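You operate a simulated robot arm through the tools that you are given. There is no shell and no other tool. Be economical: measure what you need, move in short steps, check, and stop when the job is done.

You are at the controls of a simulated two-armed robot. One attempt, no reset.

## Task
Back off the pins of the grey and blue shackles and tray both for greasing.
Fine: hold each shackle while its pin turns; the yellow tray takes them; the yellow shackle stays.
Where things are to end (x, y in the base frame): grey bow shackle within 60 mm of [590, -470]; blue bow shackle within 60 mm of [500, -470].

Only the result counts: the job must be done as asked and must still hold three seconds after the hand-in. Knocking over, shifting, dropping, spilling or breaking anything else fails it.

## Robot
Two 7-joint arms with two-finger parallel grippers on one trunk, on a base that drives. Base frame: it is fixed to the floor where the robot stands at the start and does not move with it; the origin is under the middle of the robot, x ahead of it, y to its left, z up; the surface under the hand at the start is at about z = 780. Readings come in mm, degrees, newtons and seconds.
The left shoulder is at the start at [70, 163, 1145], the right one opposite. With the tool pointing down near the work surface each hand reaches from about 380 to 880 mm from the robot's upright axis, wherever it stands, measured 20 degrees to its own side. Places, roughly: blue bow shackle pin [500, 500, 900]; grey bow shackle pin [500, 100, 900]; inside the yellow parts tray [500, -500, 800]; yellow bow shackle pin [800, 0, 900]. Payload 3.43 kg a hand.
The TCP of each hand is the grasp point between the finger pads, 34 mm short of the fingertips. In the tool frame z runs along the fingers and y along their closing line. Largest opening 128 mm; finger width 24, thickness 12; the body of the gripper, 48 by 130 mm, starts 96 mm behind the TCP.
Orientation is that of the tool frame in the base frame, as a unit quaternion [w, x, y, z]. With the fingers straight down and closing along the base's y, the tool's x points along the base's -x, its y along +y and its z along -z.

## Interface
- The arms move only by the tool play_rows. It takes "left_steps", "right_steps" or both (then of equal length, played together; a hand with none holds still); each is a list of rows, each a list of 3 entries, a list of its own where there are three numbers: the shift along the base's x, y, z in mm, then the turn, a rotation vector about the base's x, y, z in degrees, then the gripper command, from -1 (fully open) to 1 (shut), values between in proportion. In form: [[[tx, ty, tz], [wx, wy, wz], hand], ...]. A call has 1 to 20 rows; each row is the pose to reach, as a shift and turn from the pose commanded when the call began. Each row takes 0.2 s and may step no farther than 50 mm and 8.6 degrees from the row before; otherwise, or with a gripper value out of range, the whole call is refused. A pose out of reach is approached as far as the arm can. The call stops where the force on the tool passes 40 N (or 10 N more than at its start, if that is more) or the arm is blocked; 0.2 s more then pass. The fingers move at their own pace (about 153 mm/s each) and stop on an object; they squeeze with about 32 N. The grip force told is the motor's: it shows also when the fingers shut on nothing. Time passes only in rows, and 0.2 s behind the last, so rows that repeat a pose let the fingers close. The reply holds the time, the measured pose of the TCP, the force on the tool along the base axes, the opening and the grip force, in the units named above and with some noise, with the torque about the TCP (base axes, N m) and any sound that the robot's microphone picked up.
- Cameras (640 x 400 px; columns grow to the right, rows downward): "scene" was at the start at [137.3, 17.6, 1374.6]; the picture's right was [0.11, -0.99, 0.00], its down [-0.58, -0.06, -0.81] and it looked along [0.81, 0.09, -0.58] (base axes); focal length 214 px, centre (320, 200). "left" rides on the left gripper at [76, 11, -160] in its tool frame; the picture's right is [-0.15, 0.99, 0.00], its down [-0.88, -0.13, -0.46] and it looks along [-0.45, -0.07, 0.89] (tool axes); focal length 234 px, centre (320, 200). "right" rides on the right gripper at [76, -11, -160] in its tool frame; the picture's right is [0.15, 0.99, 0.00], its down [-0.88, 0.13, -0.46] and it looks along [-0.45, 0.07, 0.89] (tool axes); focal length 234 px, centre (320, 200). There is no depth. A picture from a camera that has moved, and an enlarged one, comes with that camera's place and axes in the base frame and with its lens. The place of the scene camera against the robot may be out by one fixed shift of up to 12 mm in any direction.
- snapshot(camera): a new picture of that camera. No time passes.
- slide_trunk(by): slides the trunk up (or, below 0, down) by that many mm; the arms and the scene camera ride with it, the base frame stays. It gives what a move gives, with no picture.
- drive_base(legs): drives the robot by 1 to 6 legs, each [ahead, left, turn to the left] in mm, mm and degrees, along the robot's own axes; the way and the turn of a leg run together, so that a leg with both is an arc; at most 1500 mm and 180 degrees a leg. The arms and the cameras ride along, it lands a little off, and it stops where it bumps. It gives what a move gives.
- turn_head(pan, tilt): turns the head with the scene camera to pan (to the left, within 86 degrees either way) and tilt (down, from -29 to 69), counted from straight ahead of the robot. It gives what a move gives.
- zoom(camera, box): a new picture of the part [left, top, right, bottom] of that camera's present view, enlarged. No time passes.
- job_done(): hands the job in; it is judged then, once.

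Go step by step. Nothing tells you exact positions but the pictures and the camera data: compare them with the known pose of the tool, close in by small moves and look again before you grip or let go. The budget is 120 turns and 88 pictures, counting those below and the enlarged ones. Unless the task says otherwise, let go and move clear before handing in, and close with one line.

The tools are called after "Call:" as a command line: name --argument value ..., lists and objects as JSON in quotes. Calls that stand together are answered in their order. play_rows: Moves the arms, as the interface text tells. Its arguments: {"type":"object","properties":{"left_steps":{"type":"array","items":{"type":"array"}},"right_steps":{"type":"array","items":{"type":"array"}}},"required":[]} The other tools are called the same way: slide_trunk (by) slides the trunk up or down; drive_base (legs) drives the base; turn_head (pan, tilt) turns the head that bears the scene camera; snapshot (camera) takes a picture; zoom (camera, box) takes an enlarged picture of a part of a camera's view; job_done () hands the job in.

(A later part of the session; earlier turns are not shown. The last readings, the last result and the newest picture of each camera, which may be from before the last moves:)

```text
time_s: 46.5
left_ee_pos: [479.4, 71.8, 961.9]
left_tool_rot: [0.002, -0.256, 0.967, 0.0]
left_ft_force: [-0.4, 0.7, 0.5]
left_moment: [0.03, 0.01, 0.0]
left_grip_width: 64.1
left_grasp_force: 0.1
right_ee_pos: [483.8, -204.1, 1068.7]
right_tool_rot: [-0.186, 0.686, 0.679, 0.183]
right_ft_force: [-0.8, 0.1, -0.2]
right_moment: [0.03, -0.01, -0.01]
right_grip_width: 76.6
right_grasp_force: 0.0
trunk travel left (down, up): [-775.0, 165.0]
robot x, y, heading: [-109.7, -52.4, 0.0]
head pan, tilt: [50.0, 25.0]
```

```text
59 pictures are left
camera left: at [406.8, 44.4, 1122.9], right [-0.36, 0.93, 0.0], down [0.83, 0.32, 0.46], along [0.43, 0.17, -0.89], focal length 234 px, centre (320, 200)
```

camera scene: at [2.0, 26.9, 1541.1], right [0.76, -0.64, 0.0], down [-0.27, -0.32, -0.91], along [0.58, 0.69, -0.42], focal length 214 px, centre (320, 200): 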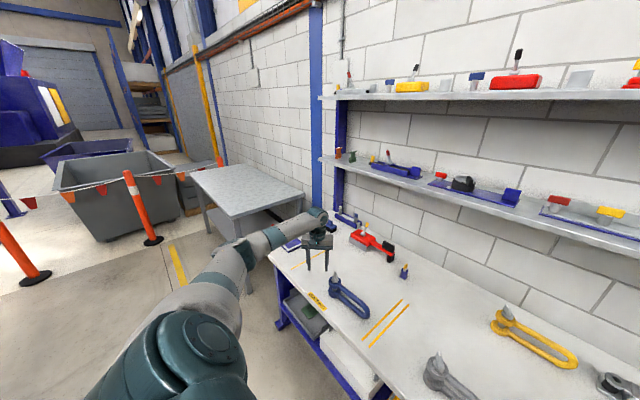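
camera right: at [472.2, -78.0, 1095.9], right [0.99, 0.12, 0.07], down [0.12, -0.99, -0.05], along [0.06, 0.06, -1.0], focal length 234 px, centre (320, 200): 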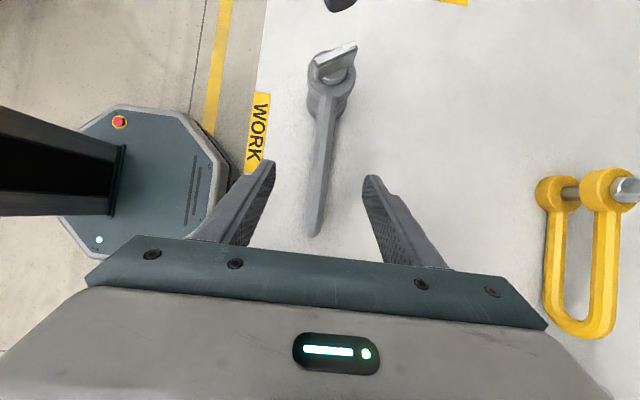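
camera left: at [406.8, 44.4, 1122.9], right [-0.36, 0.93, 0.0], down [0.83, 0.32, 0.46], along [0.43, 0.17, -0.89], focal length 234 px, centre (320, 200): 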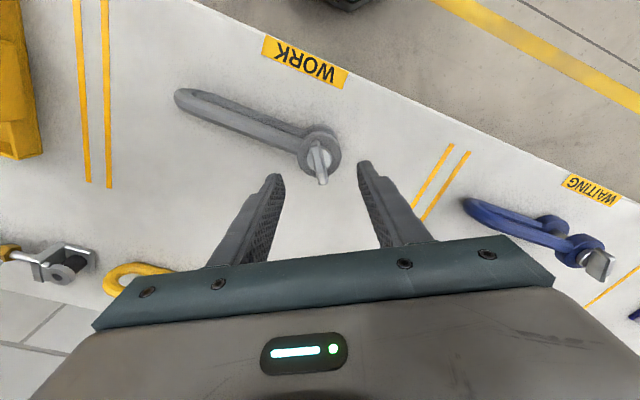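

The left hand is centred over the bar and aligned. Now the right hand goes back down to grip the grey legs.

Call:
play_rows --right_steps '[[[0, 25, -30], [0, 0, 0], -0.2], [[0, 55, -60], [0, 0, 0], -0.2], [[0, 85, -90], [0, 0, 0], -0.2], [[0, 115, -120], [0, 0, 0], -0.2], [[0, 142, -150], [0, 0, 0], -0.2], [[0, 142, -185], [0, 0, 0], -0.2], [[0, 142, -220], [0, 0, 0], -0.2], [[0, 142, -249], [0, 0, 0], -0.2], [[0, 142, -249], [0, 0, 0], 0.3], [[0, 142, -249], [0, 0, 0], 1], [[0, 142, -249], [0, 0, 0], 1], [[0, 142, -249], [0, 0, 0], 1]]'

Call:
turn_head --pan 5 --tilt 50

Call:
snapshot --camera "left"

Call:
snapshot --camera "scene"

```text
time_s: 49.1
left_ee_pos: [479.7, 74.8, 962.9]
left_tool_rot: [0.002, -0.256, 0.967, -0.001]
left_ft_force: [0.2, 0.1, 0.0]
left_moment: [-0.01, 0.0, 0.0]
left_grip_width: 63.9
left_grasp_force: 0.1
right_ee_pos: [482.7, -60.5, 821.6]
right_tool_rot: [-0.185, 0.686, 0.679, 0.183]
right_ft_force: [0.2, -0.3, 0.1]
right_moment: [0.04, -0.11, -0.04]
right_grip_width: 22.1
right_grasp_force: 32.3
trunk travel left (down, up): [-775.0, 165.0]
robot x, y, heading: [-108.6, -47.5, -0.0]
head pan, tilt: [50.0, 25.0]
```

```text
time_s: 50.2
left_ee_pos: [479.2, 73.6, 962.8]
left_tool_rot: [0.003, -0.256, 0.967, -0.001]
left_ft_force: [1.1, 0.1, -0.2]
left_moment: [0.02, 0.05, 0.02]
left_grip_width: 63.9
left_grasp_force: 0.1
right_ee_pos: [483.4, -60.4, 822.3]
right_tool_rot: [-0.186, 0.686, 0.679, 0.182]
right_ft_force: [-0.6, -0.9, 0.7]
right_moment: [-0.09, -0.04, 0.0]
right_grip_width: 21.6
right_grasp_force: 31.8
trunk travel left (down, up): [-775.0, 165.0]
robot x, y, heading: [-111.4, -53.1, -0.1]
head pan, tilt: [5.0, 50.0]
```

```text
58 pictures are left
camera left: at [406.7, 46.7, 1122.9], right [-0.36, 0.93, 0.0], down [0.83, 0.32, 0.46], along [0.43, 0.16, -0.89], focal length 234 px, centre (320, 200)
```

left: 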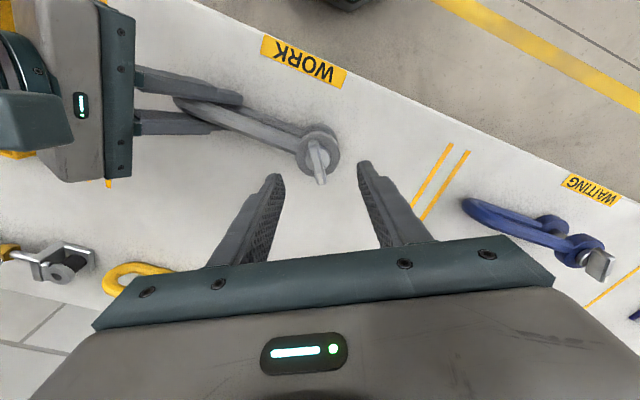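

```text
57 pictures are left
camera scene: at [18.0, -35.9, 1503.7], right [0.09, -1.0, 0.0], down [-0.76, -0.07, -0.64], along [0.64, 0.06, -0.77], focal length 214 px, centre (320, 200)
```

scene: 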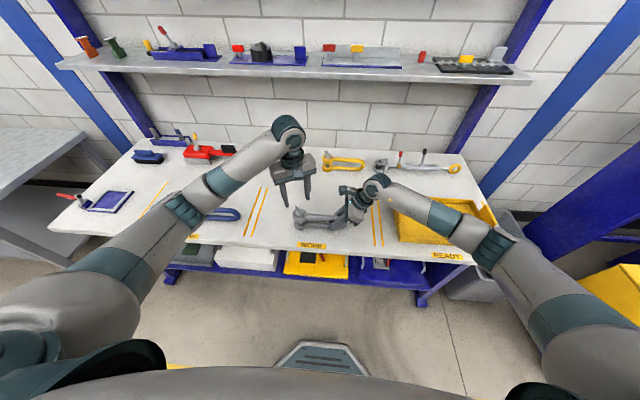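

Call:
play_rows --left_steps '[[[0, -1, -25], [0, 0, 0], 0.3], [[0, -1, -50], [0, 0, 0], 0.4], [[0, -1, -70], [0, 0, 0], 0.4], [[0, -1, -76], [0, 0, 0], 0.4]]'

Call:
snapshot --camera "left"

Call:
zoom --camera "scene" --box '[270, 150, 370, 230]'

```text
time_s: 51.2
left_ee_pos: [479.6, 72.3, 888.7]
left_tool_rot: [0.002, -0.257, 0.966, -0.003]
left_ft_force: [-2.6, -0.6, 12.8]
left_moment: [0.18, 0.32, -0.04]
left_grip_width: 38.8
left_grasp_force: 0.6
right_ee_pos: [482.3, -61.7, 822.0]
right_tool_rot: [-0.184, 0.687, 0.679, 0.181]
right_ft_force: [3.6, 1.7, -4.7]
right_moment: [-0.97, -0.37, -0.36]
right_grip_width: 21.9
right_grasp_force: 32.4
trunk travel left (down, up): [-775.0, 165.0]
robot x, y, heading: [-110.3, -46.3, 0.0]
head pan, tilt: [5.0, 50.0]
```

```text
56 pictures are left
camera left: at [406.6, 45.5, 1048.0], right [-0.36, 0.93, 0.0], down [0.83, 0.32, 0.46], along [0.43, 0.16, -0.89], focal length 234 px, centre (320, 200)
```

left: 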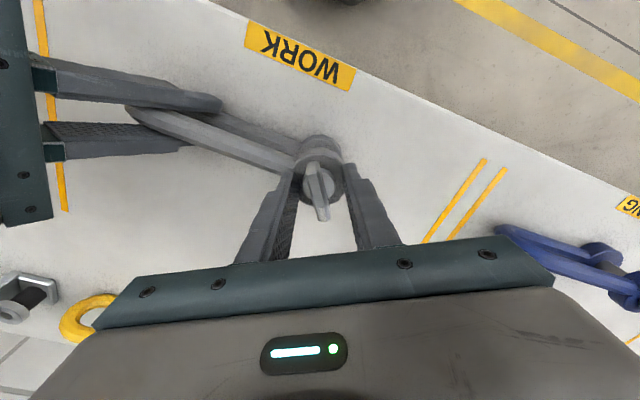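

```text
5.00 times, centred on (320, 190) of scene
camera zoom: at [17.0, -35.6, 1503.9], right [0.09, -1.0, 0.0], down [-0.76, -0.07, -0.64], along [0.64, 0.05, -0.77], focal length 1072 px, centre (320, 250)
```

zoom: 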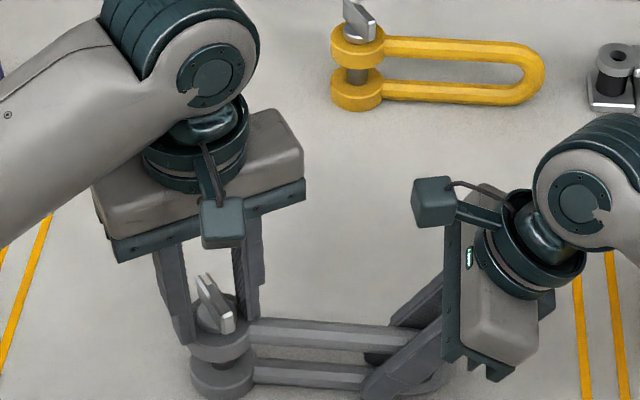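

Fingertips touched the eye's top at z≈855. I raise 12 mm to sit on the bar above the collar and close.

Call:
play_rows --left_steps '[[[0, 0, 8], [0, 0, 0], 0.4], [[-1, 0, 11], [0, 0, 0], 0.4], [[-1, 0, 11], [0, 0, 0], 0.7], [[-1, 0, 11], [0, 0, 0], 1], [[-1, 0, 11], [0, 0, 0], 1], [[-1, 0, 11], [0, 0, 0], 1]]'

Call:
snapshot --camera "left"

```text
time_s: 52.6
left_ee_pos: [479.2, 71.2, 897.3]
left_tool_rot: [0.002, -0.257, 0.966, -0.002]
left_ft_force: [7.8, -13.8, 0.0]
left_moment: [0.17, 0.02, 0.79]
left_grip_width: 11.9
left_grasp_force: 32.3
right_ee_pos: [483.7, -59.7, 820.7]
right_tool_rot: [-0.186, 0.685, 0.68, 0.182]
right_ft_force: [-6.7, 13.2, 0.0]
right_moment: [-1.21, -0.55, 0.04]
right_grip_width: 22.1
right_grasp_force: 31.4
trunk travel left (down, up): [-775.0, 165.0]
robot x, y, heading: [-108.8, -49.3, -0.3]
head pan, tilt: [5.0, 50.0]
```

```text
54 pictures are left
camera left: at [406.3, 44.5, 1057.5], right [-0.36, 0.93, 0.0], down [0.83, 0.32, 0.46], along [0.43, 0.16, -0.89], focal length 234 px, centre (320, 200)
```

left: 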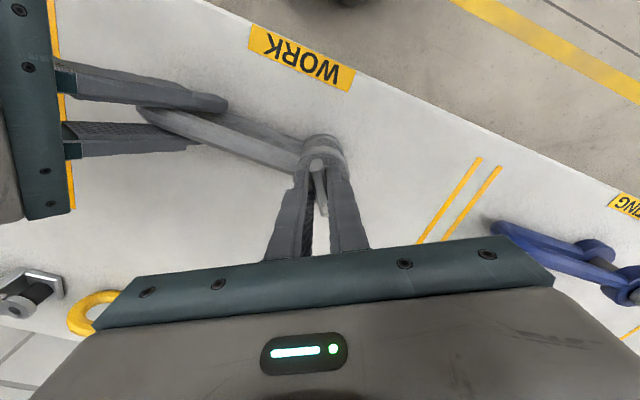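

The bar (12 mm) is gripped. I relax the small side load and start turning counter-clockwise, watching force and torque.

Call:
play_rows --left_steps '[[[1, -2, 0], [0, 0, 4], 1], [[1, -2, 0], [0, 0, 8], 1], [[1, -2, 0], [0, 0, 14], 1], [[1, -2, 0], [0, 0, 20], 1], [[1, -2, 0], [0, 0, 26], 1], [[1, -2, 0], [0, 0, 30], 1]]'

Call:
zoom --camera "scene" --box '[270, 150, 370, 230]'

```text
time_s: 54.0
left_ee_pos: [479.6, 69.0, 897.2]
left_tool_rot: [0.002, -0.498, 0.867, -0.001]
left_ft_force: [4.6, -19.3, -1.0]
left_moment: [-0.39, -0.03, -0.12]
left_grip_width: 10.4
left_grasp_force: 31.5
right_ee_pos: [483.8, -59.1, 821.9]
right_tool_rot: [-0.186, 0.686, 0.68, 0.182]
right_ft_force: [-5.6, 19.8, 2.3]
right_moment: [-0.6, -0.35, 0.7]
right_grip_width: 21.8
right_grasp_force: 31.3
trunk travel left (down, up): [-775.0, 165.0]
robot x, y, heading: [-113.1, -53.0, -0.1]
head pan, tilt: [5.0, 50.0]
```

```text
5.00 times, centred on (320, 190) of scene
camera zoom: at [18.1, -35.9, 1503.6], right [0.08, -1.0, 0.0], down [-0.76, -0.07, -0.64], along [0.64, 0.05, -0.77], focal length 1072 px, centre (320, 250)
```

zoom: 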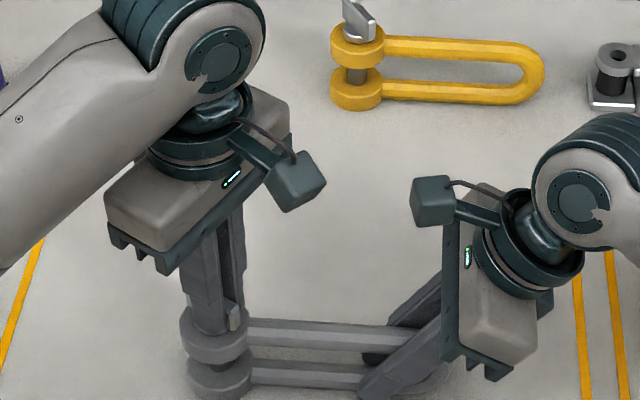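

Call:
play_rows --left_steps '[[[0, -2, 0], [0, 0, 6], 1], [[0, -2, 0], [0, 0, 12], 1], [[0, -2, 0], [0, 0, 18], 1], [[0, -2, 0], [0, 0, 24], 1], [[0, -2, 0], [0, 0, 30], 1], [[0, -2, 0], [0, 0, 36], 1], [[0, -2, 0], [0, 0, 40], 1]]'

Call:
snapshot --camera "right"

Call:
zoom --camera "scene" --box '[270, 150, 370, 230]'

```text
time_s: 55.6
left_ee_pos: [478.1, 67.9, 897.8]
left_tool_rot: [-0.002, 0.765, -0.644, -0.001]
left_ft_force: [2.9, -13.2, 0.0]
left_moment: [-0.31, -0.61, -0.87]
left_grip_width: 13.1
left_grasp_force: 32.1
right_ee_pos: [483.0, -59.8, 820.8]
right_tool_rot: [-0.185, 0.687, 0.679, 0.182]
right_ft_force: [-2.9, 15.5, 7.1]
right_moment: [0.61, 0.55, 1.03]
right_grip_width: 23.0
right_grasp_force: 31.6
trunk travel left (down, up): [-775.0, 165.0]
robot x, y, heading: [-108.5, -54.3, -0.3]
head pan, tilt: [5.0, 50.0]
```

```text
52 pictures are left
camera right: at [472.7, -75.3, 998.2], right [0.99, 0.12, 0.07], down [0.12, -0.99, -0.05], along [0.06, 0.06, -1.0], focal length 234 px, centre (320, 200)
```

right: 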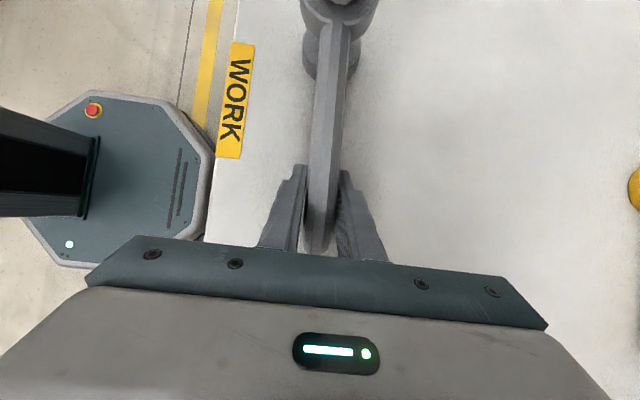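

```text
5.00 times, centred on (320, 190) of scene
camera zoom: at [17.6, -35.7, 1503.7], right [0.08, -1.0, 0.0], down [-0.76, -0.07, -0.64], along [0.64, 0.05, -0.77], focal length 1072 px, centre (320, 250)
```

zoom: 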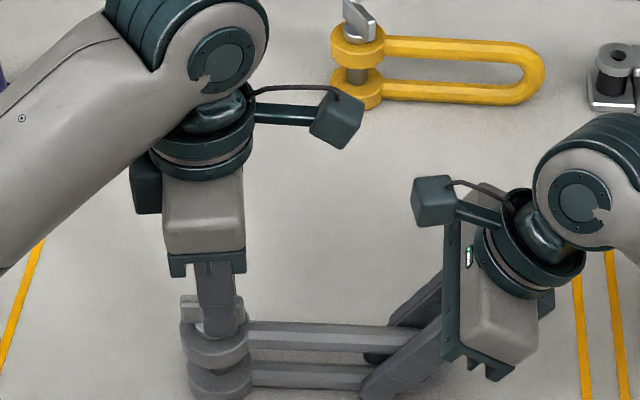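

The bar has followed about 70°. I open and lift the left hand to check the pin's angle and whether it has risen.

Call:
play_rows --left_steps '[[[0, 0, 0], [0, 0, 0], 0.5], [[0, 0, 0], [0, 0, 0], 0.4], [[0, 0, 20], [0, 0, 0], 0.4], [[0, 10, 50], [0, 0, 0], 0.4], [[0, 40, 80], [0, 0, 0], 0.4], [[0, 80, 90], [0, 0, 0], 0.4]]'

Call:
zoom --camera "scene" --box '[280, 180, 360, 230]'

Call:
snapshot --camera "left"

```text
time_s: 57.0
left_ee_pos: [477.8, 150.3, 989.5]
left_tool_rot: [-0.001, 0.763, -0.646, 0.0]
left_ft_force: [0.5, 0.5, 0.0]
left_moment: [-0.01, 0.02, -0.03]
left_grip_width: 38.4
left_grasp_force: 0.1
right_ee_pos: [482.7, -59.7, 821.1]
right_tool_rot: [-0.185, 0.686, 0.68, 0.181]
right_ft_force: [0.0, 0.4, 0.3]
right_moment: [-0.3, -0.01, 0.02]
right_grip_width: 22.0
right_grasp_force: 31.9
trunk travel left (down, up): [-775.0, 165.0]
robot x, y, heading: [-105.8, -48.5, -0.1]
head pan, tilt: [5.0, 50.0]
```

```text
8.00 times, centred on (320, 205) of scene
camera zoom: at [17.7, -33.8, 1503.5], right [0.08, -1.0, 0.0], down [-0.76, -0.07, -0.64], along [0.64, 0.05, -0.77], focal length 1716 px, centre (320, 160)
```

zoom: 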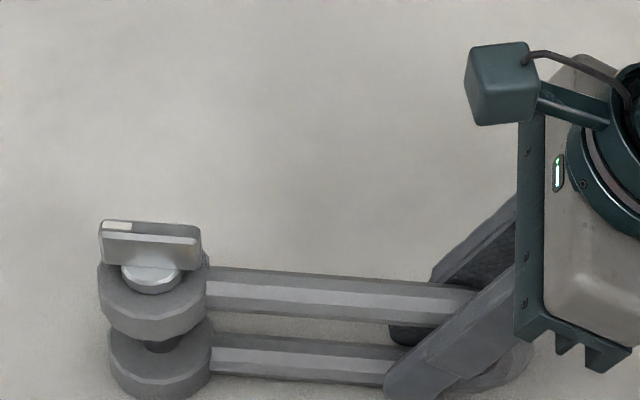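

```text
49 pictures are left
camera left: at [478.8, 73.2, 1148.4], right [-1.0, -0.02, 0.0], down [-0.02, 0.89, 0.46], along [-0.01, 0.46, -0.89], focal length 234 px, centre (320, 200)
```

left: 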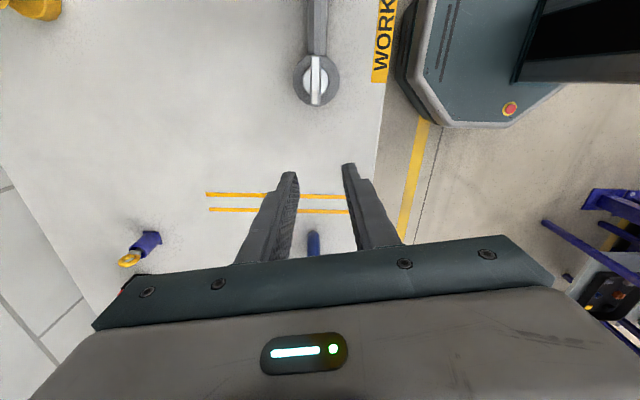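

The pin turned about 67°, the shackle stayed put. The bar now lies at ~97°; I wind the left wrist back 180° to regrip and turn further.

Call:
play_rows --left_steps '[[[0, 0, 0], [0, 0, -8.5], 0.4], [[0, 0, 0], [0, 0, -17], 0.4], [[0, 0, 0], [0, 0, -25.5], 0.4], [[0, 0, 0], [0, 0, -34], 0.4], [[0, 0, 0], [0, 0, -42.5], 0.4], [[0, 0, 0], [0, 0, -51], 0.4], [[0, 0, 0], [0, 0, -59.5], 0.4], [[0, 0, 0], [0, 0, -68], 0.4], [[0, 0, 0], [0, 0, -76.5], 0.4], [[0, 0, 0], [0, 0, -85], 0.4], [[0, 0, 0], [0, 0, -93.5], 0.4], [[0, 0, 0], [0, 0, -102], 0.4], [[0, 0, 0], [0, 0, -110.5], 0.4], [[0, 0, 0], [0, 0, -119], 0.4], [[0, 0, 0], [0, 0, -127.5], 0.4], [[0, 0, 0], [0, 0, -136], 0.4], [[0, 0, 0], [0, 0, -144.5], 0.4], [[0, 0, 0], [0, 0, -153], 0.4], [[0, 0, 0], [0, 0, -161.5], 0.4], [[0, 0, 0], [0, 0, -170], 0.4]]'

```text
time_s: 61.2
left_ee_pos: [478.7, 148.0, 988.2]
left_tool_rot: [0.0, 0.577, 0.817, -0.002]
left_ft_force: [0.3, 0.7, 0.8]
left_moment: [-0.02, -0.02, 0.01]
left_grip_width: 38.6
left_grasp_force: 0.2
right_ee_pos: [483.8, -59.6, 821.9]
right_tool_rot: [-0.185, 0.687, 0.679, 0.181]
right_ft_force: [-0.2, -0.2, 0.3]
right_moment: [-0.27, 0.0, -0.01]
right_grip_width: 21.9
right_grasp_force: 31.5
trunk travel left (down, up): [-775.0, 165.0]
robot x, y, heading: [-108.7, -51.3, -0.0]
head pan, tilt: [5.0, 50.0]
```

Call:
play_rows --left_steps '[[[2, -25, 0], [0, 0, -6], 0.4], [[3, -50, 0], [0, 0, -10], 0.4], [[3, -76, -20], [0, 0, -10], 0.4], [[3, -76, -55], [0, 0, -10], 0.4]]'

Call:
snapshot --camera "left"

```text
time_s: 62.2
left_ee_pos: [482.5, 72.9, 931.0]
left_tool_rot: [0.001, 0.645, 0.764, -0.003]
left_ft_force: [-0.1, -0.3, 0.0]
left_moment: [-0.02, 0.04, 0.01]
left_grip_width: 38.6
left_grasp_force: 0.0
right_ee_pos: [484.5, -61.4, 820.6]
right_tool_rot: [-0.184, 0.686, 0.68, 0.182]
right_ft_force: [-0.8, 0.1, -0.5]
right_moment: [-0.31, 0.01, 0.01]
right_grip_width: 22.1
right_grasp_force: 32.0
trunk travel left (down, up): [-775.0, 165.0]
robot x, y, heading: [-108.5, -50.6, -0.2]
head pan, tilt: [5.0, 50.0]
```

```text
48 pictures are left
camera left: at [480.3, 151.6, 1091.8], right [1.0, 0.02, 0.0], down [0.02, -0.89, 0.46], along [0.01, -0.46, -0.89], focal length 234 px, centre (320, 200)
```

left: 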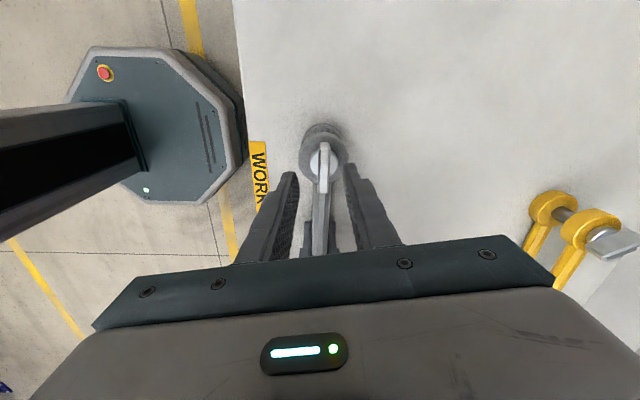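

Call:
play_rows --left_steps '[[[2, 0, -20], [0, 0, 0], 0.4], [[3, 0, -32], [0, 0, 0], 0.4], [[3, 0, -33], [0, 0, 0], 0.7], [[3, 0, -33], [0, 0, 0], 1], [[3, 0, -33], [0, 0, 0], 1], [[3, 0, -33], [0, 0, 0], 1]]'

```text
time_s: 63.6
left_ee_pos: [485.3, 72.4, 899.7]
left_tool_rot: [0.0, 0.645, 0.764, -0.003]
left_ft_force: [-2.1, -0.1, 1.3]
left_moment: [0.04, 0.42, -0.87]
left_grip_width: 14.2
left_grasp_force: 31.8
right_ee_pos: [484.7, -61.4, 821.7]
right_tool_rot: [-0.185, 0.687, 0.679, 0.182]
right_ft_force: [2.2, 0.5, -0.7]
right_moment: [-0.49, -0.19, 0.52]
right_grip_width: 21.7
right_grasp_force: 32.2
trunk travel left (down, up): [-775.0, 165.0]
robot x, y, heading: [-107.2, -52.2, -0.3]
head pan, tilt: [5.0, 50.0]
```

The bar is gripped again. I turn on counter-clockwise by 80°.

Call:
play_rows --left_steps '[[[0, 0, 0], [0, 0, 8], 1], [[0, 0, 0], [0, 0, 16], 1], [[0, 0, 0], [0, 0, 24], 1], [[0, 0, 0.3], [0, 0, 32], 1], [[0, 0, 0.5], [0, 0, 40], 1], [[0, 0, 0.7], [0, 0, 48], 1], [[0, 0, 0.7], [0, 0, 56], 1], [[0, 0, 0.7], [0, 0, 64], 1], [[0, 0, 0.7], [0, 0, 72], 1], [[0, 0, 0.7], [0, 0, 80], 1]]'

Call:
zoom --camera "scene" --box '[280, 180, 360, 230]'

```text
time_s: 65.8
left_ee_pos: [485.8, 77.0, 900.2]
left_tool_rot: [0.002, -0.002, 1.0, 0.002]
left_ft_force: [8.4, -0.3, 2.3]
left_moment: [0.08, -0.27, 0.03]
left_grip_width: 0.3
left_grasp_force: 32.1
right_ee_pos: [484.5, -65.0, 821.2]
right_tool_rot: [-0.183, 0.688, 0.679, 0.18]
right_ft_force: [-7.6, -0.4, 7.4]
right_moment: [1.25, 0.01, 1.01]
right_grip_width: 24.5
right_grasp_force: 32.4
trunk travel left (down, up): [-775.0, 165.0]
robot x, y, heading: [-109.5, -49.6, -0.1]
head pan, tilt: [5.0, 50.0]
```

```text
8.00 times, centred on (320, 205) of scene
camera zoom: at [16.5, -36.6, 1504.0], right [0.08, -1.0, 0.0], down [-0.76, -0.06, -0.64], along [0.64, 0.05, -0.77], focal length 1716 px, centre (320, 160)
```

zoom: 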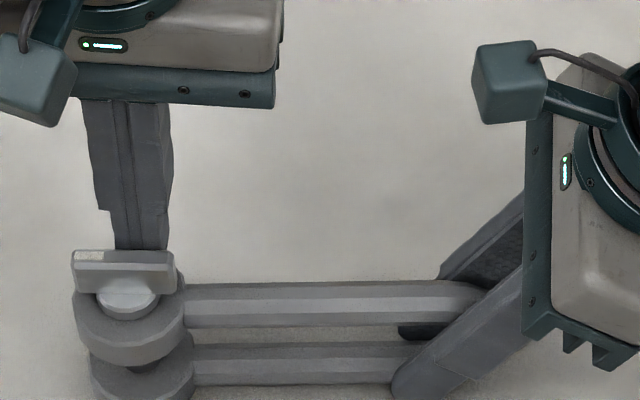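

The bar stayed at ~95° and the fingers slipped off: the pin had already reached its stop, matching the torque rise earlier. I open, lift away and look.

Call:
play_rows --left_steps '[[[0, 0, 0], [0, 0, 0], 0.6], [[0, 0, 25], [0, 0, 0], 0.5], [[0, 0, 60], [0, 0, 0], 0.4], [[0, 40, 90], [0, 0, 0], 0.4], [[0, 80, 90], [0, 0, 0], 0.4]]'

Call:
snapshot --camera "left"

Call:
zoom --camera "scene" --box '[280, 180, 360, 230]'

```text
time_s: 67.0
left_ee_pos: [486.8, 152.6, 990.6]
left_tool_rot: [0.001, 0.003, 1.0, -0.002]
left_ft_force: [-0.4, 0.3, 0.5]
left_moment: [0.0, 0.01, 0.03]
left_grip_width: 38.5
left_grasp_force: 0.2
right_ee_pos: [484.5, -58.9, 822.3]
right_tool_rot: [-0.185, 0.687, 0.679, 0.182]
right_ft_force: [-1.3, 0.3, -4.4]
right_moment: [-0.38, 0.0, 0.0]
right_grip_width: 22.2
right_grasp_force: 32.0
trunk travel left (down, up): [-775.0, 165.0]
robot x, y, heading: [-107.1, -50.3, -0.3]
head pan, tilt: [5.0, 50.0]
```

```text
46 pictures are left
camera left: at [409.5, 165.5, 1150.6], right [0.15, 0.99, 0.0], down [0.88, -0.13, 0.46], along [0.45, -0.07, -0.89], focal length 234 px, centre (320, 200)
```

left: 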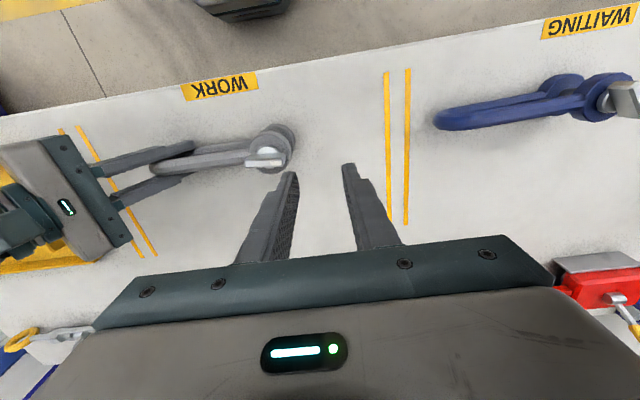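

```text
8.00 times, centred on (320, 205) of scene
camera zoom: at [17.8, -34.1, 1503.6], right [0.08, -1.0, 0.0], down [-0.76, -0.07, -0.64], along [0.64, 0.05, -0.77], focal length 1716 px, centre (320, 160)
```

zoom: 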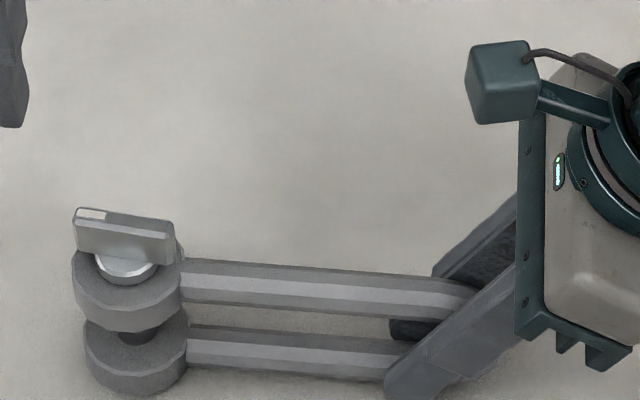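

The shackle is intact and the pin is at its stop (60° turned). I regrip the grey shackle nearer its middle for carrying.

Call:
play_rows --right_steps '[[[0, 0, 0], [0, 0, 0], 0.2], [[0, 0, 0], [0, 0, 0], 0.2], [[0, 25, 0], [0, 0, 0], 0.2], [[0, 50, 0], [0, 0, 0], 0.2], [[0, 74, 0], [0, 0, 0], 0.2], [[0, 74, 0], [0, 0, 0], 1], [[0, 74, 0], [0, 0, 0], 1], [[0, 74, 0], [0, 0, 0], 1], [[0, 74, 20], [0, 0, 0], 1], [[0, 74, 50], [0, 0, 0], 1], [[0, 74, 50], [0, 0, 0], 1]]'

Call:
snapshot --camera "scene"

```text
time_s: 69.4
left_ee_pos: [487.1, 152.2, 991.1]
left_tool_rot: [0.001, 0.002, 1.0, -0.002]
left_ft_force: [-0.3, -0.1, -1.1]
left_moment: [0.0, 0.01, 0.02]
left_grip_width: 38.6
left_grasp_force: 0.0
right_ee_pos: [482.0, 13.1, 870.3]
right_tool_rot: [-0.185, 0.687, 0.679, 0.181]
right_ft_force: [0.1, -0.2, -3.9]
right_moment: [-0.04, 0.01, 0.02]
right_grip_width: 21.9
right_grasp_force: 31.9
trunk travel left (down, up): [-775.0, 165.0]
robot x, y, heading: [-108.5, -52.3, -0.0]
head pan, tilt: [5.0, 50.0]
```

```text
44 pictures are left
camera scene: at [18.7, -35.8, 1503.5], right [0.08, -1.0, 0.0], down [-0.76, -0.07, -0.64], along [0.64, 0.05, -0.77], focal length 214 px, centre (320, 200)
```

scene: 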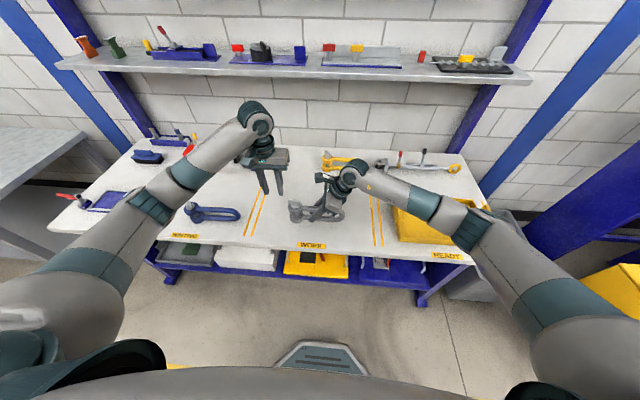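

Lifted and balanced (0.4 kg, no torque). I raise further and drive the base right towards the tray.

Call:
play_rows --right_steps '[[[0, -20, 40], [0, 0, 0], 1], [[0, -40, 80], [0, 0, 0], 1], [[0, -60, 100], [0, 0, 0], 1], [[0, -80, 100], [0, 0, 0], 1]]'

Call:
drive_base --legs '[[0, -220, 0]]'

Call:
play_rows --right_steps '[[[25, -35, 0], [0, 0, 0], 1], [[50, -70, 0], [0, 0, 0], 1], [[75, -105, 0], [0, 0, 0], 1], [[100, -140, 0], [0, 0, 0], 1], [[107, -180, 0], [0, 0, 0], 1], [[107, -204, 0], [0, 0, 0], 1]]'

Call:
snapshot --camera "right"

Call:
snapshot --camera "scene"

```text
time_s: 70.4
left_ee_pos: [487.5, 150.7, 990.9]
left_tool_rot: [0.002, 0.003, 1.0, 0.0]
left_ft_force: [-0.3, 0.5, -0.4]
left_moment: [0.02, 0.0, 0.0]
left_grip_width: 38.5
left_grasp_force: 0.2
right_ee_pos: [483.3, -66.1, 970.5]
right_tool_rot: [-0.186, 0.686, 0.679, 0.183]
right_ft_force: [-1.4, -0.3, -4.6]
right_moment: [-0.02, -0.01, 0.04]
right_grip_width: 21.6
right_grasp_force: 32.2
trunk travel left (down, up): [-775.0, 165.0]
robot x, y, heading: [-108.3, -51.9, -0.2]
head pan, tilt: [5.0, 50.0]
```

```text
time_s: 72.1
left_ee_pos: [487.8, -68.5, 990.8]
left_tool_rot: [0.002, 0.004, 1.0, -0.001]
left_ft_force: [0.4, 0.2, 0.0]
left_moment: [0.02, -0.03, 0.02]
left_grip_width: 38.3
left_grasp_force: 0.0
right_ee_pos: [484.1, -285.8, 970.1]
right_tool_rot: [-0.185, 0.687, 0.678, 0.182]
right_ft_force: [-0.6, 0.3, -4.5]
right_moment: [-0.06, 0.01, 0.01]
right_grip_width: 21.9
right_grasp_force: 32.1
trunk travel left (down, up): [-775.0, 165.0]
robot x, y, heading: [-109.6, -270.6, -0.2]
head pan, tilt: [5.0, 50.0]
```

```text
time_s: 73.5
left_ee_pos: [486.3, -70.8, 991.4]
left_tool_rot: [0.001, 0.004, 1.0, 0.0]
left_ft_force: [-0.4, 0.1, -0.5]
left_moment: [-0.03, -0.01, -0.01]
left_grip_width: 38.7
left_grasp_force: 0.0
right_ee_pos: [591.0, -489.7, 971.1]
right_tool_rot: [-0.184, 0.687, 0.679, 0.182]
right_ft_force: [-0.4, -0.1, -4.6]
right_moment: [-0.04, 0.0, -0.01]
right_grip_width: 21.6
right_grasp_force: 31.4
trunk travel left (down, up): [-775.0, 165.0]
robot x, y, heading: [-110.2, -270.9, -0.4]
head pan, tilt: [5.0, 50.0]
```

```text
43 pictures are left
camera right: at [579.9, -505.1, 1146.6], right [0.99, 0.12, 0.07], down [0.12, -0.99, -0.05], along [0.06, 0.06, -1.0], focal length 234 px, centre (320, 200)
```

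right: 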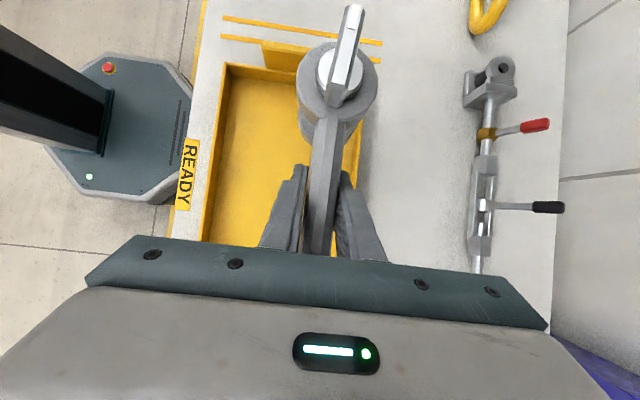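

```text
42 pictures are left
camera scene: at [17.3, -256.2, 1503.6], right [0.08, -1.0, 0.0], down [-0.76, -0.06, -0.64], along [0.64, 0.05, -0.77], focal length 214 px, centre (320, 200)
```

scene: 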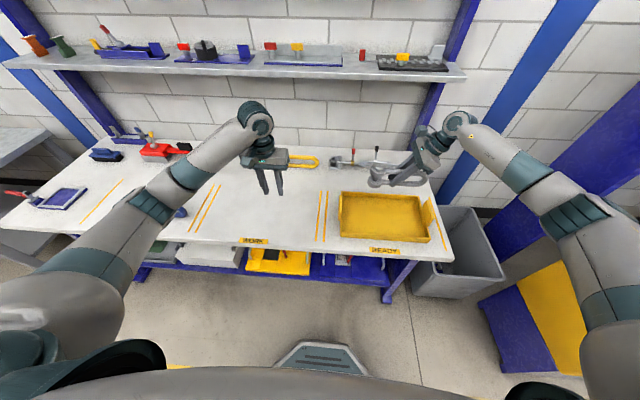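

Position over the tray is right. I lower in steps, then feel for the floor.

Call:
play_rows --right_steps '[[[0, -2, -40], [0, 0, 0], 1], [[0, -4, -80], [0, 0, 0], 1], [[0, -5, -110], [0, 0, 0], 1], [[0, -5, -126], [0, 0, 0], 1], [[0, -5, -132], [0, 0, 0], 1]]'

Call:
snapshot --camera "right"

```text
time_s: 74.7
left_ee_pos: [487.4, -68.8, 991.8]
left_tool_rot: [0.003, 0.003, 1.0, -0.001]
left_ft_force: [0.1, 0.2, 0.1]
left_moment: [-0.01, -0.03, 0.0]
left_grip_width: 38.3
left_grasp_force: 0.0
right_ee_pos: [589.8, -493.5, 837.6]
right_tool_rot: [-0.185, 0.688, 0.678, 0.182]
right_ft_force: [-0.7, 0.5, -4.0]
right_moment: [-0.03, 0.01, -0.01]
right_grip_width: 21.8
right_grasp_force: 32.5
trunk travel left (down, up): [-775.0, 165.0]
robot x, y, heading: [-111.6, -269.4, -0.3]
head pan, tilt: [5.0, 50.0]
```

```text
41 pictures are left
camera right: at [579.0, -508.4, 1014.6], right [0.99, 0.12, 0.07], down [0.12, -0.99, -0.05], along [0.06, 0.06, -1.0], focal length 234 px, centre (320, 200)
```

right: 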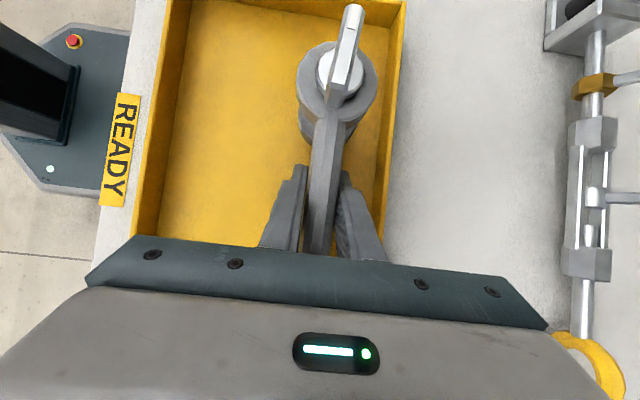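

Call:
play_rows --right_steps '[[[0, 0, -3], [0, 0, 0], 1], [[0, 0, -6], [0, 0, 0], 1], [[0, 0, -9], [0, 0, 0], 1]]'

```text
time_s: 75.5
left_ee_pos: [487.2, -69.8, 990.5]
left_tool_rot: [0.002, 0.003, 1.0, -0.003]
left_ft_force: [-0.3, 0.4, 0.3]
left_moment: [0.03, -0.04, -0.01]
left_grip_width: 38.4
left_grasp_force: 0.1
right_ee_pos: [590.7, -494.7, 828.8]
right_tool_rot: [-0.186, 0.686, 0.679, 0.182]
right_ft_force: [0.1, 0.1, -4.3]
right_moment: [-0.07, 0.0, 0.0]
right_grip_width: 21.7
right_grasp_force: 32.0
trunk travel left (down, up): [-775.0, 165.0]
robot x, y, heading: [-112.9, -270.5, -0.2]
head pan, tilt: [5.0, 50.0]
```

Call:
play_rows --right_steps '[[[0, 0, -2], [0, 0, 0], 1], [[0, 0, -4], [0, 0, 0], 1]]'

```text
time_s: 76.1
left_ee_pos: [485.8, -69.5, 991.3]
left_tool_rot: [0.002, 0.004, 1.0, -0.002]
left_ft_force: [-0.1, -0.3, 0.0]
left_moment: [-0.01, -0.02, 0.06]
left_grip_width: 38.4
left_grasp_force: 0.1
right_ee_pos: [590.4, -496.1, 827.5]
right_tool_rot: [-0.184, 0.687, 0.678, 0.182]
right_ft_force: [-0.6, -0.8, 0.0]
right_moment: [0.1, -0.08, -0.01]
right_grip_width: 21.8
right_grasp_force: 32.1
trunk travel left (down, up): [-775.0, 165.0]
robot x, y, heading: [-110.3, -272.5, -0.6]
head pan, tilt: [5.0, 50.0]
```

The tray floor carries the weight; I release and lift clear.

Call:
play_rows --right_steps '[[[0, 0, 0], [0, 0, 0], 0.4], [[0, 0, 0], [0, 0, 0], 0.3], [[0, 0, 0], [0, 0, 0], 0.3], [[0, 0, 40], [0, 0, 0], 0.3], [[0, 0, 80], [0, 0, 0], 0.3], [[0, 0, 125], [0, 0, 0], 0.3], [[0, 0, 170], [0, 0, 0], 0.3]]'

Call:
snapshot --camera "right"

```text
time_s: 77.7
left_ee_pos: [485.1, -69.9, 991.1]
left_tool_rot: [0.002, 0.003, 1.0, -0.001]
left_ft_force: [-1.2, -0.5, 0.8]
left_moment: [-0.05, -0.01, -0.01]
left_grip_width: 38.5
left_grasp_force: 0.0
right_ee_pos: [591.2, -492.4, 995.9]
right_tool_rot: [-0.185, 0.686, 0.679, 0.181]
right_ft_force: [-0.1, -0.2, 0.2]
right_moment: [-0.02, -0.03, -0.02]
right_grip_width: 45.0
right_grasp_force: 0.0
trunk travel left (down, up): [-775.0, 165.0]
robot x, y, heading: [-109.5, -268.5, -0.5]
head pan, tilt: [5.0, 50.0]
```

```text
40 pictures are left
camera right: at [580.3, -507.0, 1172.8], right [0.99, 0.12, 0.07], down [0.12, -0.99, -0.05], along [0.06, 0.05, -1.0], focal length 234 px, centre (320, 200)
```

right: 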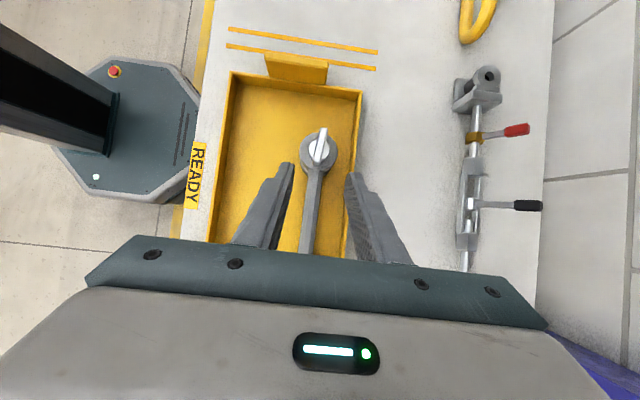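

The grey shackle stands in the tray at its place. I pull the right hand in and drive left to the blue shackle.

Call:
play_rows --right_steps '[[[-20, 30, 0], [0, 0, 0], -0.2], [[-40, 60, 0], [0, 0, 0], -0.2], [[-60, 90, 0], [0, 0, 0], -0.2], [[-80, 115, 0], [0, 0, 0], -0.2], [[-100, 140, 0], [0, 0, 0], -0.2], [[-107, 170, 0], [0, 0, 0], -0.2]]'

Call:
drive_base --legs '[[0, 635, 0]]'

Call:
snapshot --camera "right"

Call:
snapshot --camera "left"

Call:
snapshot --camera "scene"

```text
time_s: 79.1
left_ee_pos: [486.4, -68.3, 990.2]
left_tool_rot: [0.001, 0.003, 1.0, -0.003]
left_ft_force: [0.3, -1.0, -1.0]
left_moment: [-0.04, 0.01, -0.01]
left_grip_width: 38.5
left_grasp_force: 0.1
right_ee_pos: [484.1, -321.2, 995.5]
right_tool_rot: [-0.184, 0.688, 0.679, 0.181]
right_ft_force: [0.0, 0.2, 0.3]
right_moment: [0.02, 0.0, 0.01]
right_grip_width: 76.6
right_grasp_force: 0.1
trunk travel left (down, up): [-775.0, 165.0]
robot x, y, heading: [-112.2, -270.5, -0.4]
head pan, tilt: [5.0, 50.0]
```

```text
time_s: 82.7
left_ee_pos: [492.7, 565.1, 990.5]
left_tool_rot: [0.002, 0.006, 1.0, -0.002]
left_ft_force: [0.5, 0.4, 0.3]
left_moment: [0.01, 0.0, 0.02]
left_grip_width: 38.4
left_grasp_force: 0.0
right_ee_pos: [488.7, 310.3, 996.5]
right_tool_rot: [-0.185, 0.689, 0.677, 0.182]
right_ft_force: [-0.1, -0.1, 0.1]
right_moment: [0.0, -0.01, -0.03]
right_grip_width: 76.8
right_grasp_force: 0.1
trunk travel left (down, up): [-775.0, 165.0]
robot x, y, heading: [-104.8, 367.8, -0.6]
head pan, tilt: [5.0, 50.0]
```

```text
39 pictures are left
camera right: at [476.5, 295.4, 1172.7], right [0.99, 0.11, 0.07], down [0.12, -0.99, -0.05], along [0.06, 0.06, -1.0], focal length 234 px, centre (320, 200)
```

right: 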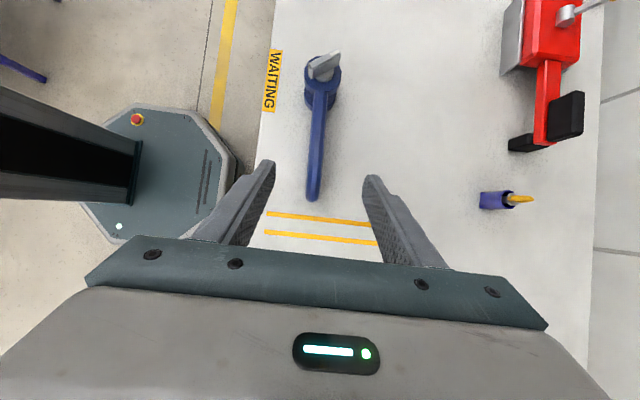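

```text
38 pictures are left
camera left: at [414.6, 576.9, 1150.8], right [0.16, 0.99, 0.0], down [0.88, -0.14, 0.46], along [0.45, -0.07, -0.89], focal length 234 px, centre (320, 200)
```

left: 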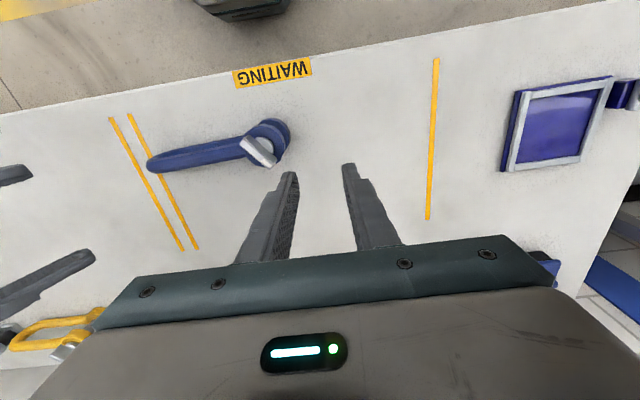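

```text
37 pictures are left
camera scene: at [21.4, 379.4, 1503.7], right [0.08, -1.0, 0.0], down [-0.76, -0.06, -0.64], along [0.64, 0.05, -0.77], focal length 214 px, centre (320, 200)
```

scene: 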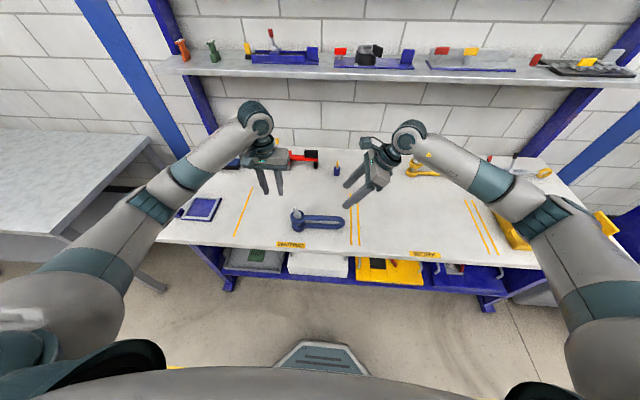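

Call:
zoom --camera "right" --box '[280, 30, 376, 90]'

Call:
zoom --camera "left" --box '[220, 110, 316, 170]'

```text
6.67 times, centred on (328, 60) of right
camera zoom: at [476.5, 295.4, 1172.7], right [0.99, 0.11, 0.07], down [0.12, -0.99, -0.05], along [0.06, 0.06, -1.0], focal length 1561 px, centre (267, 1133)
```

zoom: 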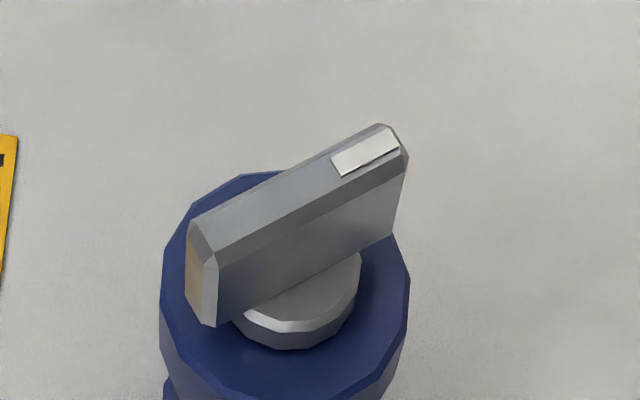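

```text
6.67 times, centred on (268, 140) of left
camera zoom: at [414.6, 576.9, 1150.8], right [0.16, 0.99, 0.0], down [0.88, -0.14, 0.46], along [0.45, -0.07, -0.89], focal length 1561 px, centre (667, 600)
```

zoom: 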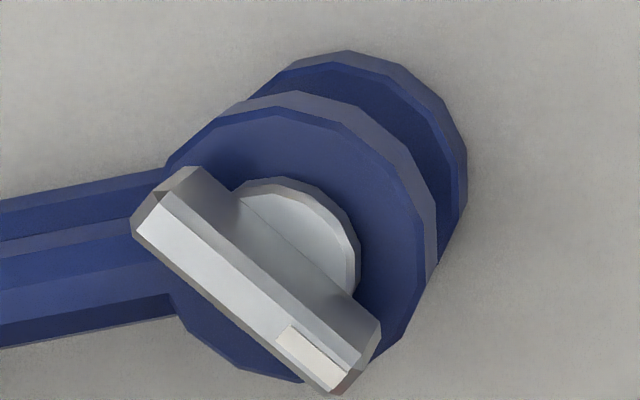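

Blue pin at about [478, 492], bar at ~34°. The right hand moves down to grip the blue legs at y≈357.

Call:
play_rows --right_steps '[[[-3, 20, -40], [0, 0, 0], -0.2], [[-6, 47, -75], [0, 0, 0], -0.2], [[-6, 47, -115], [0, 0, 0], -0.2]]'

Call:
snapshot --camera "right"

```text
time_s: 83.5
left_ee_pos: [492.7, 563.6, 991.3]
left_tool_rot: [0.002, 0.006, 1.0, 0.0]
left_ft_force: [0.4, -0.7, 0.0]
left_moment: [0.03, 0.02, 0.01]
left_grip_width: 38.0
left_grasp_force: 0.0
right_ee_pos: [480.2, 353.8, 881.5]
right_tool_rot: [-0.184, 0.689, 0.677, 0.183]
right_ft_force: [-0.7, 0.0, 0.1]
right_moment: [-0.01, -0.03, 0.01]
right_grip_width: 76.8
right_grasp_force: 0.1
trunk travel left (down, up): [-775.0, 165.0]
robot x, y, heading: [-107.7, 368.0, -0.6]
head pan, tilt: [5.0, 50.0]
```

```text
34 pictures are left
camera right: at [468.9, 338.6, 1057.3], right [0.99, 0.11, 0.07], down [0.12, -0.99, -0.05], along [0.06, 0.06, -1.0], focal length 234 px, centre (320, 200)
```

right: 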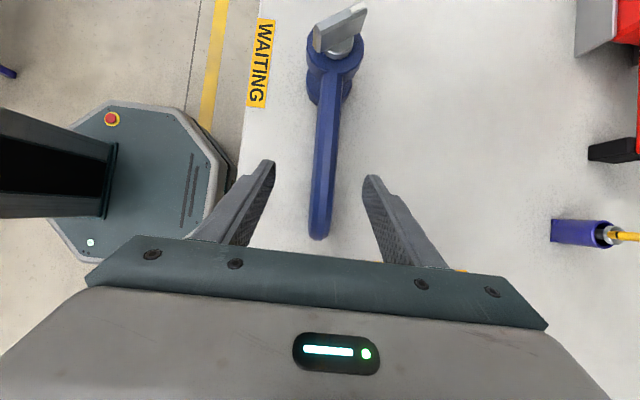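

Call:
play_rows --right_steps '[[[2, 2, -25], [0, 0, 2.5], -0.2], [[2, 2, -50], [0, 0, 2.5], -0.2], [[2, 2, -60], [0, 0, 2.5], -0.2], [[2, 2, -60], [0, 0, 2.5], 0.3], [[2, 2, -60], [0, 0, 2.5], 1], [[2, 2, -60], [0, 0, 2.5], 1], [[2, 2, -60], [0, 0, 2.5], 1]]' --left_steps '[[[-3, -20, 0], [0, 0, 8], 0.3], [[-6, -40, 0], [0, 0, 16], 0.3], [[-9, -60, 0], [0, 0, 24], 0.3], [[-13, -71, -20], [0, 0, 30], 0.3], [[-13, -71, -40], [0, 0, 35], 0.3], [[-13, -71, -50], [0, 0, 35], 0.3], [[-13, -71, -50], [0, 0, 35], 0.3]]'

Call:
snapshot --camera "left"

```text
time_s: 85.1
left_ee_pos: [478.7, 492.1, 940.4]
left_tool_rot: [0.003, -0.297, 0.955, -0.001]
left_ft_force: [-0.2, 0.7, 0.5]
left_moment: [0.0, 0.01, 0.02]
left_grip_width: 44.8
left_grasp_force: 0.0
right_ee_pos: [483.0, 357.1, 820.9]
right_tool_rot: [-0.189, 0.674, 0.692, 0.179]
right_ft_force: [0.6, 1.0, -0.5]
right_moment: [0.14, -0.15, -0.15]
right_grip_width: 22.5
right_grasp_force: 32.5
trunk travel left (down, up): [-775.0, 165.0]
robot x, y, heading: [-102.1, 364.8, -0.5]
head pan, tilt: [5.0, 50.0]
```

```text
33 pictures are left
camera left: at [408.9, 459.1, 1100.1], right [-0.44, 0.9, 0.0], down [0.8, 0.39, 0.46], along [0.41, 0.2, -0.89], focal length 234 px, centre (320, 200)
```

left: 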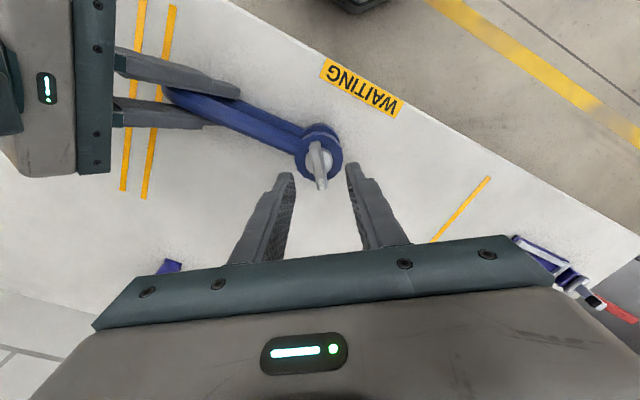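

Aligned and centred. I lower the left hand onto the blue bar and close.

Call:
play_rows --left_steps '[[[0, 0, -20], [0, 0, 0], 0.4], [[0, 0, -35], [0, 0, 0], 0.4], [[0, 0, -42], [0, 0, 0], 0.4], [[0, 0, -42], [0, 0, 0], 0.7], [[0, 0, -42], [0, 0, 0], 1], [[0, 0, -42], [0, 0, 0], 1], [[0, 0, -42], [0, 0, 0], 1]]'

```text
time_s: 86.7
left_ee_pos: [479.2, 492.9, 899.4]
left_tool_rot: [0.002, -0.295, 0.956, -0.002]
left_ft_force: [5.8, -12.8, 0.0]
left_moment: [0.38, -0.2, 0.8]
left_grip_width: 10.9
left_grasp_force: 32.1
right_ee_pos: [483.9, 359.2, 820.5]
right_tool_rot: [-0.19, 0.672, 0.693, 0.178]
right_ft_force: [-6.6, 13.5, 0.3]
right_moment: [-1.18, -0.34, 0.05]
right_grip_width: 21.9
right_grasp_force: 31.9
trunk travel left (down, up): [-775.0, 165.0]
robot x, y, heading: [-106.1, 364.7, -0.3]
head pan, tilt: [5.0, 50.0]
```

Call:
play_rows --left_steps '[[[1, -2, 0], [0, 0, 5], 1], [[1, -2, 0], [0, 0, 10], 1], [[1, -2, 0], [0, 0, 16], 1], [[1, -2, 0], [0, 0, 22], 1], [[1, -2, 0], [0, 0, 28], 1], [[1, -2, 0], [0, 0, 32], 1]]'

Call:
play_rows --left_steps '[[[0, -1, 0], [0, 0, 6], 1], [[0, -1, 0], [0, 0, 12], 1], [[0, -1, 0], [0, 0, 18], 1], [[0, -1, 0], [0, 0, 24], 1]]'

```text
time_s: 88.1
left_ee_pos: [479.5, 491.5, 899.0]
left_tool_rot: [0.002, -0.548, 0.837, 0.0]
left_ft_force: [2.3, -8.1, -1.3]
left_moment: [0.13, 0.07, -0.02]
left_grip_width: 10.5
left_grasp_force: 31.9
right_ee_pos: [483.3, 357.4, 820.3]
right_tool_rot: [-0.189, 0.674, 0.691, 0.178]
right_ft_force: [-1.5, 8.9, 0.6]
right_moment: [-0.32, -0.19, 0.31]
right_grip_width: 22.1
right_grasp_force: 32.7
trunk travel left (down, up): [-775.0, 165.0]
robot x, y, heading: [-104.2, 362.6, -0.3]
head pan, tilt: [5.0, 50.0]
```

```text
time_s: 89.1
left_ee_pos: [480.2, 490.6, 899.2]
left_tool_rot: [-0.002, 0.71, -0.704, 0.001]
left_ft_force: [1.9, -1.4, -0.3]
left_moment: [0.14, 0.21, -0.03]
left_grip_width: 10.5
left_grasp_force: 31.9
right_ee_pos: [483.6, 356.9, 820.8]
right_tool_rot: [-0.189, 0.674, 0.692, 0.178]
right_ft_force: [-0.9, 2.6, 1.7]
right_moment: [0.32, -0.61, 0.07]
right_grip_width: 21.8
right_grasp_force: 32.1
trunk travel left (down, up): [-775.0, 165.0]
robot x, y, heading: [-103.1, 367.6, -0.3]
head pan, tilt: [5.0, 50.0]
```

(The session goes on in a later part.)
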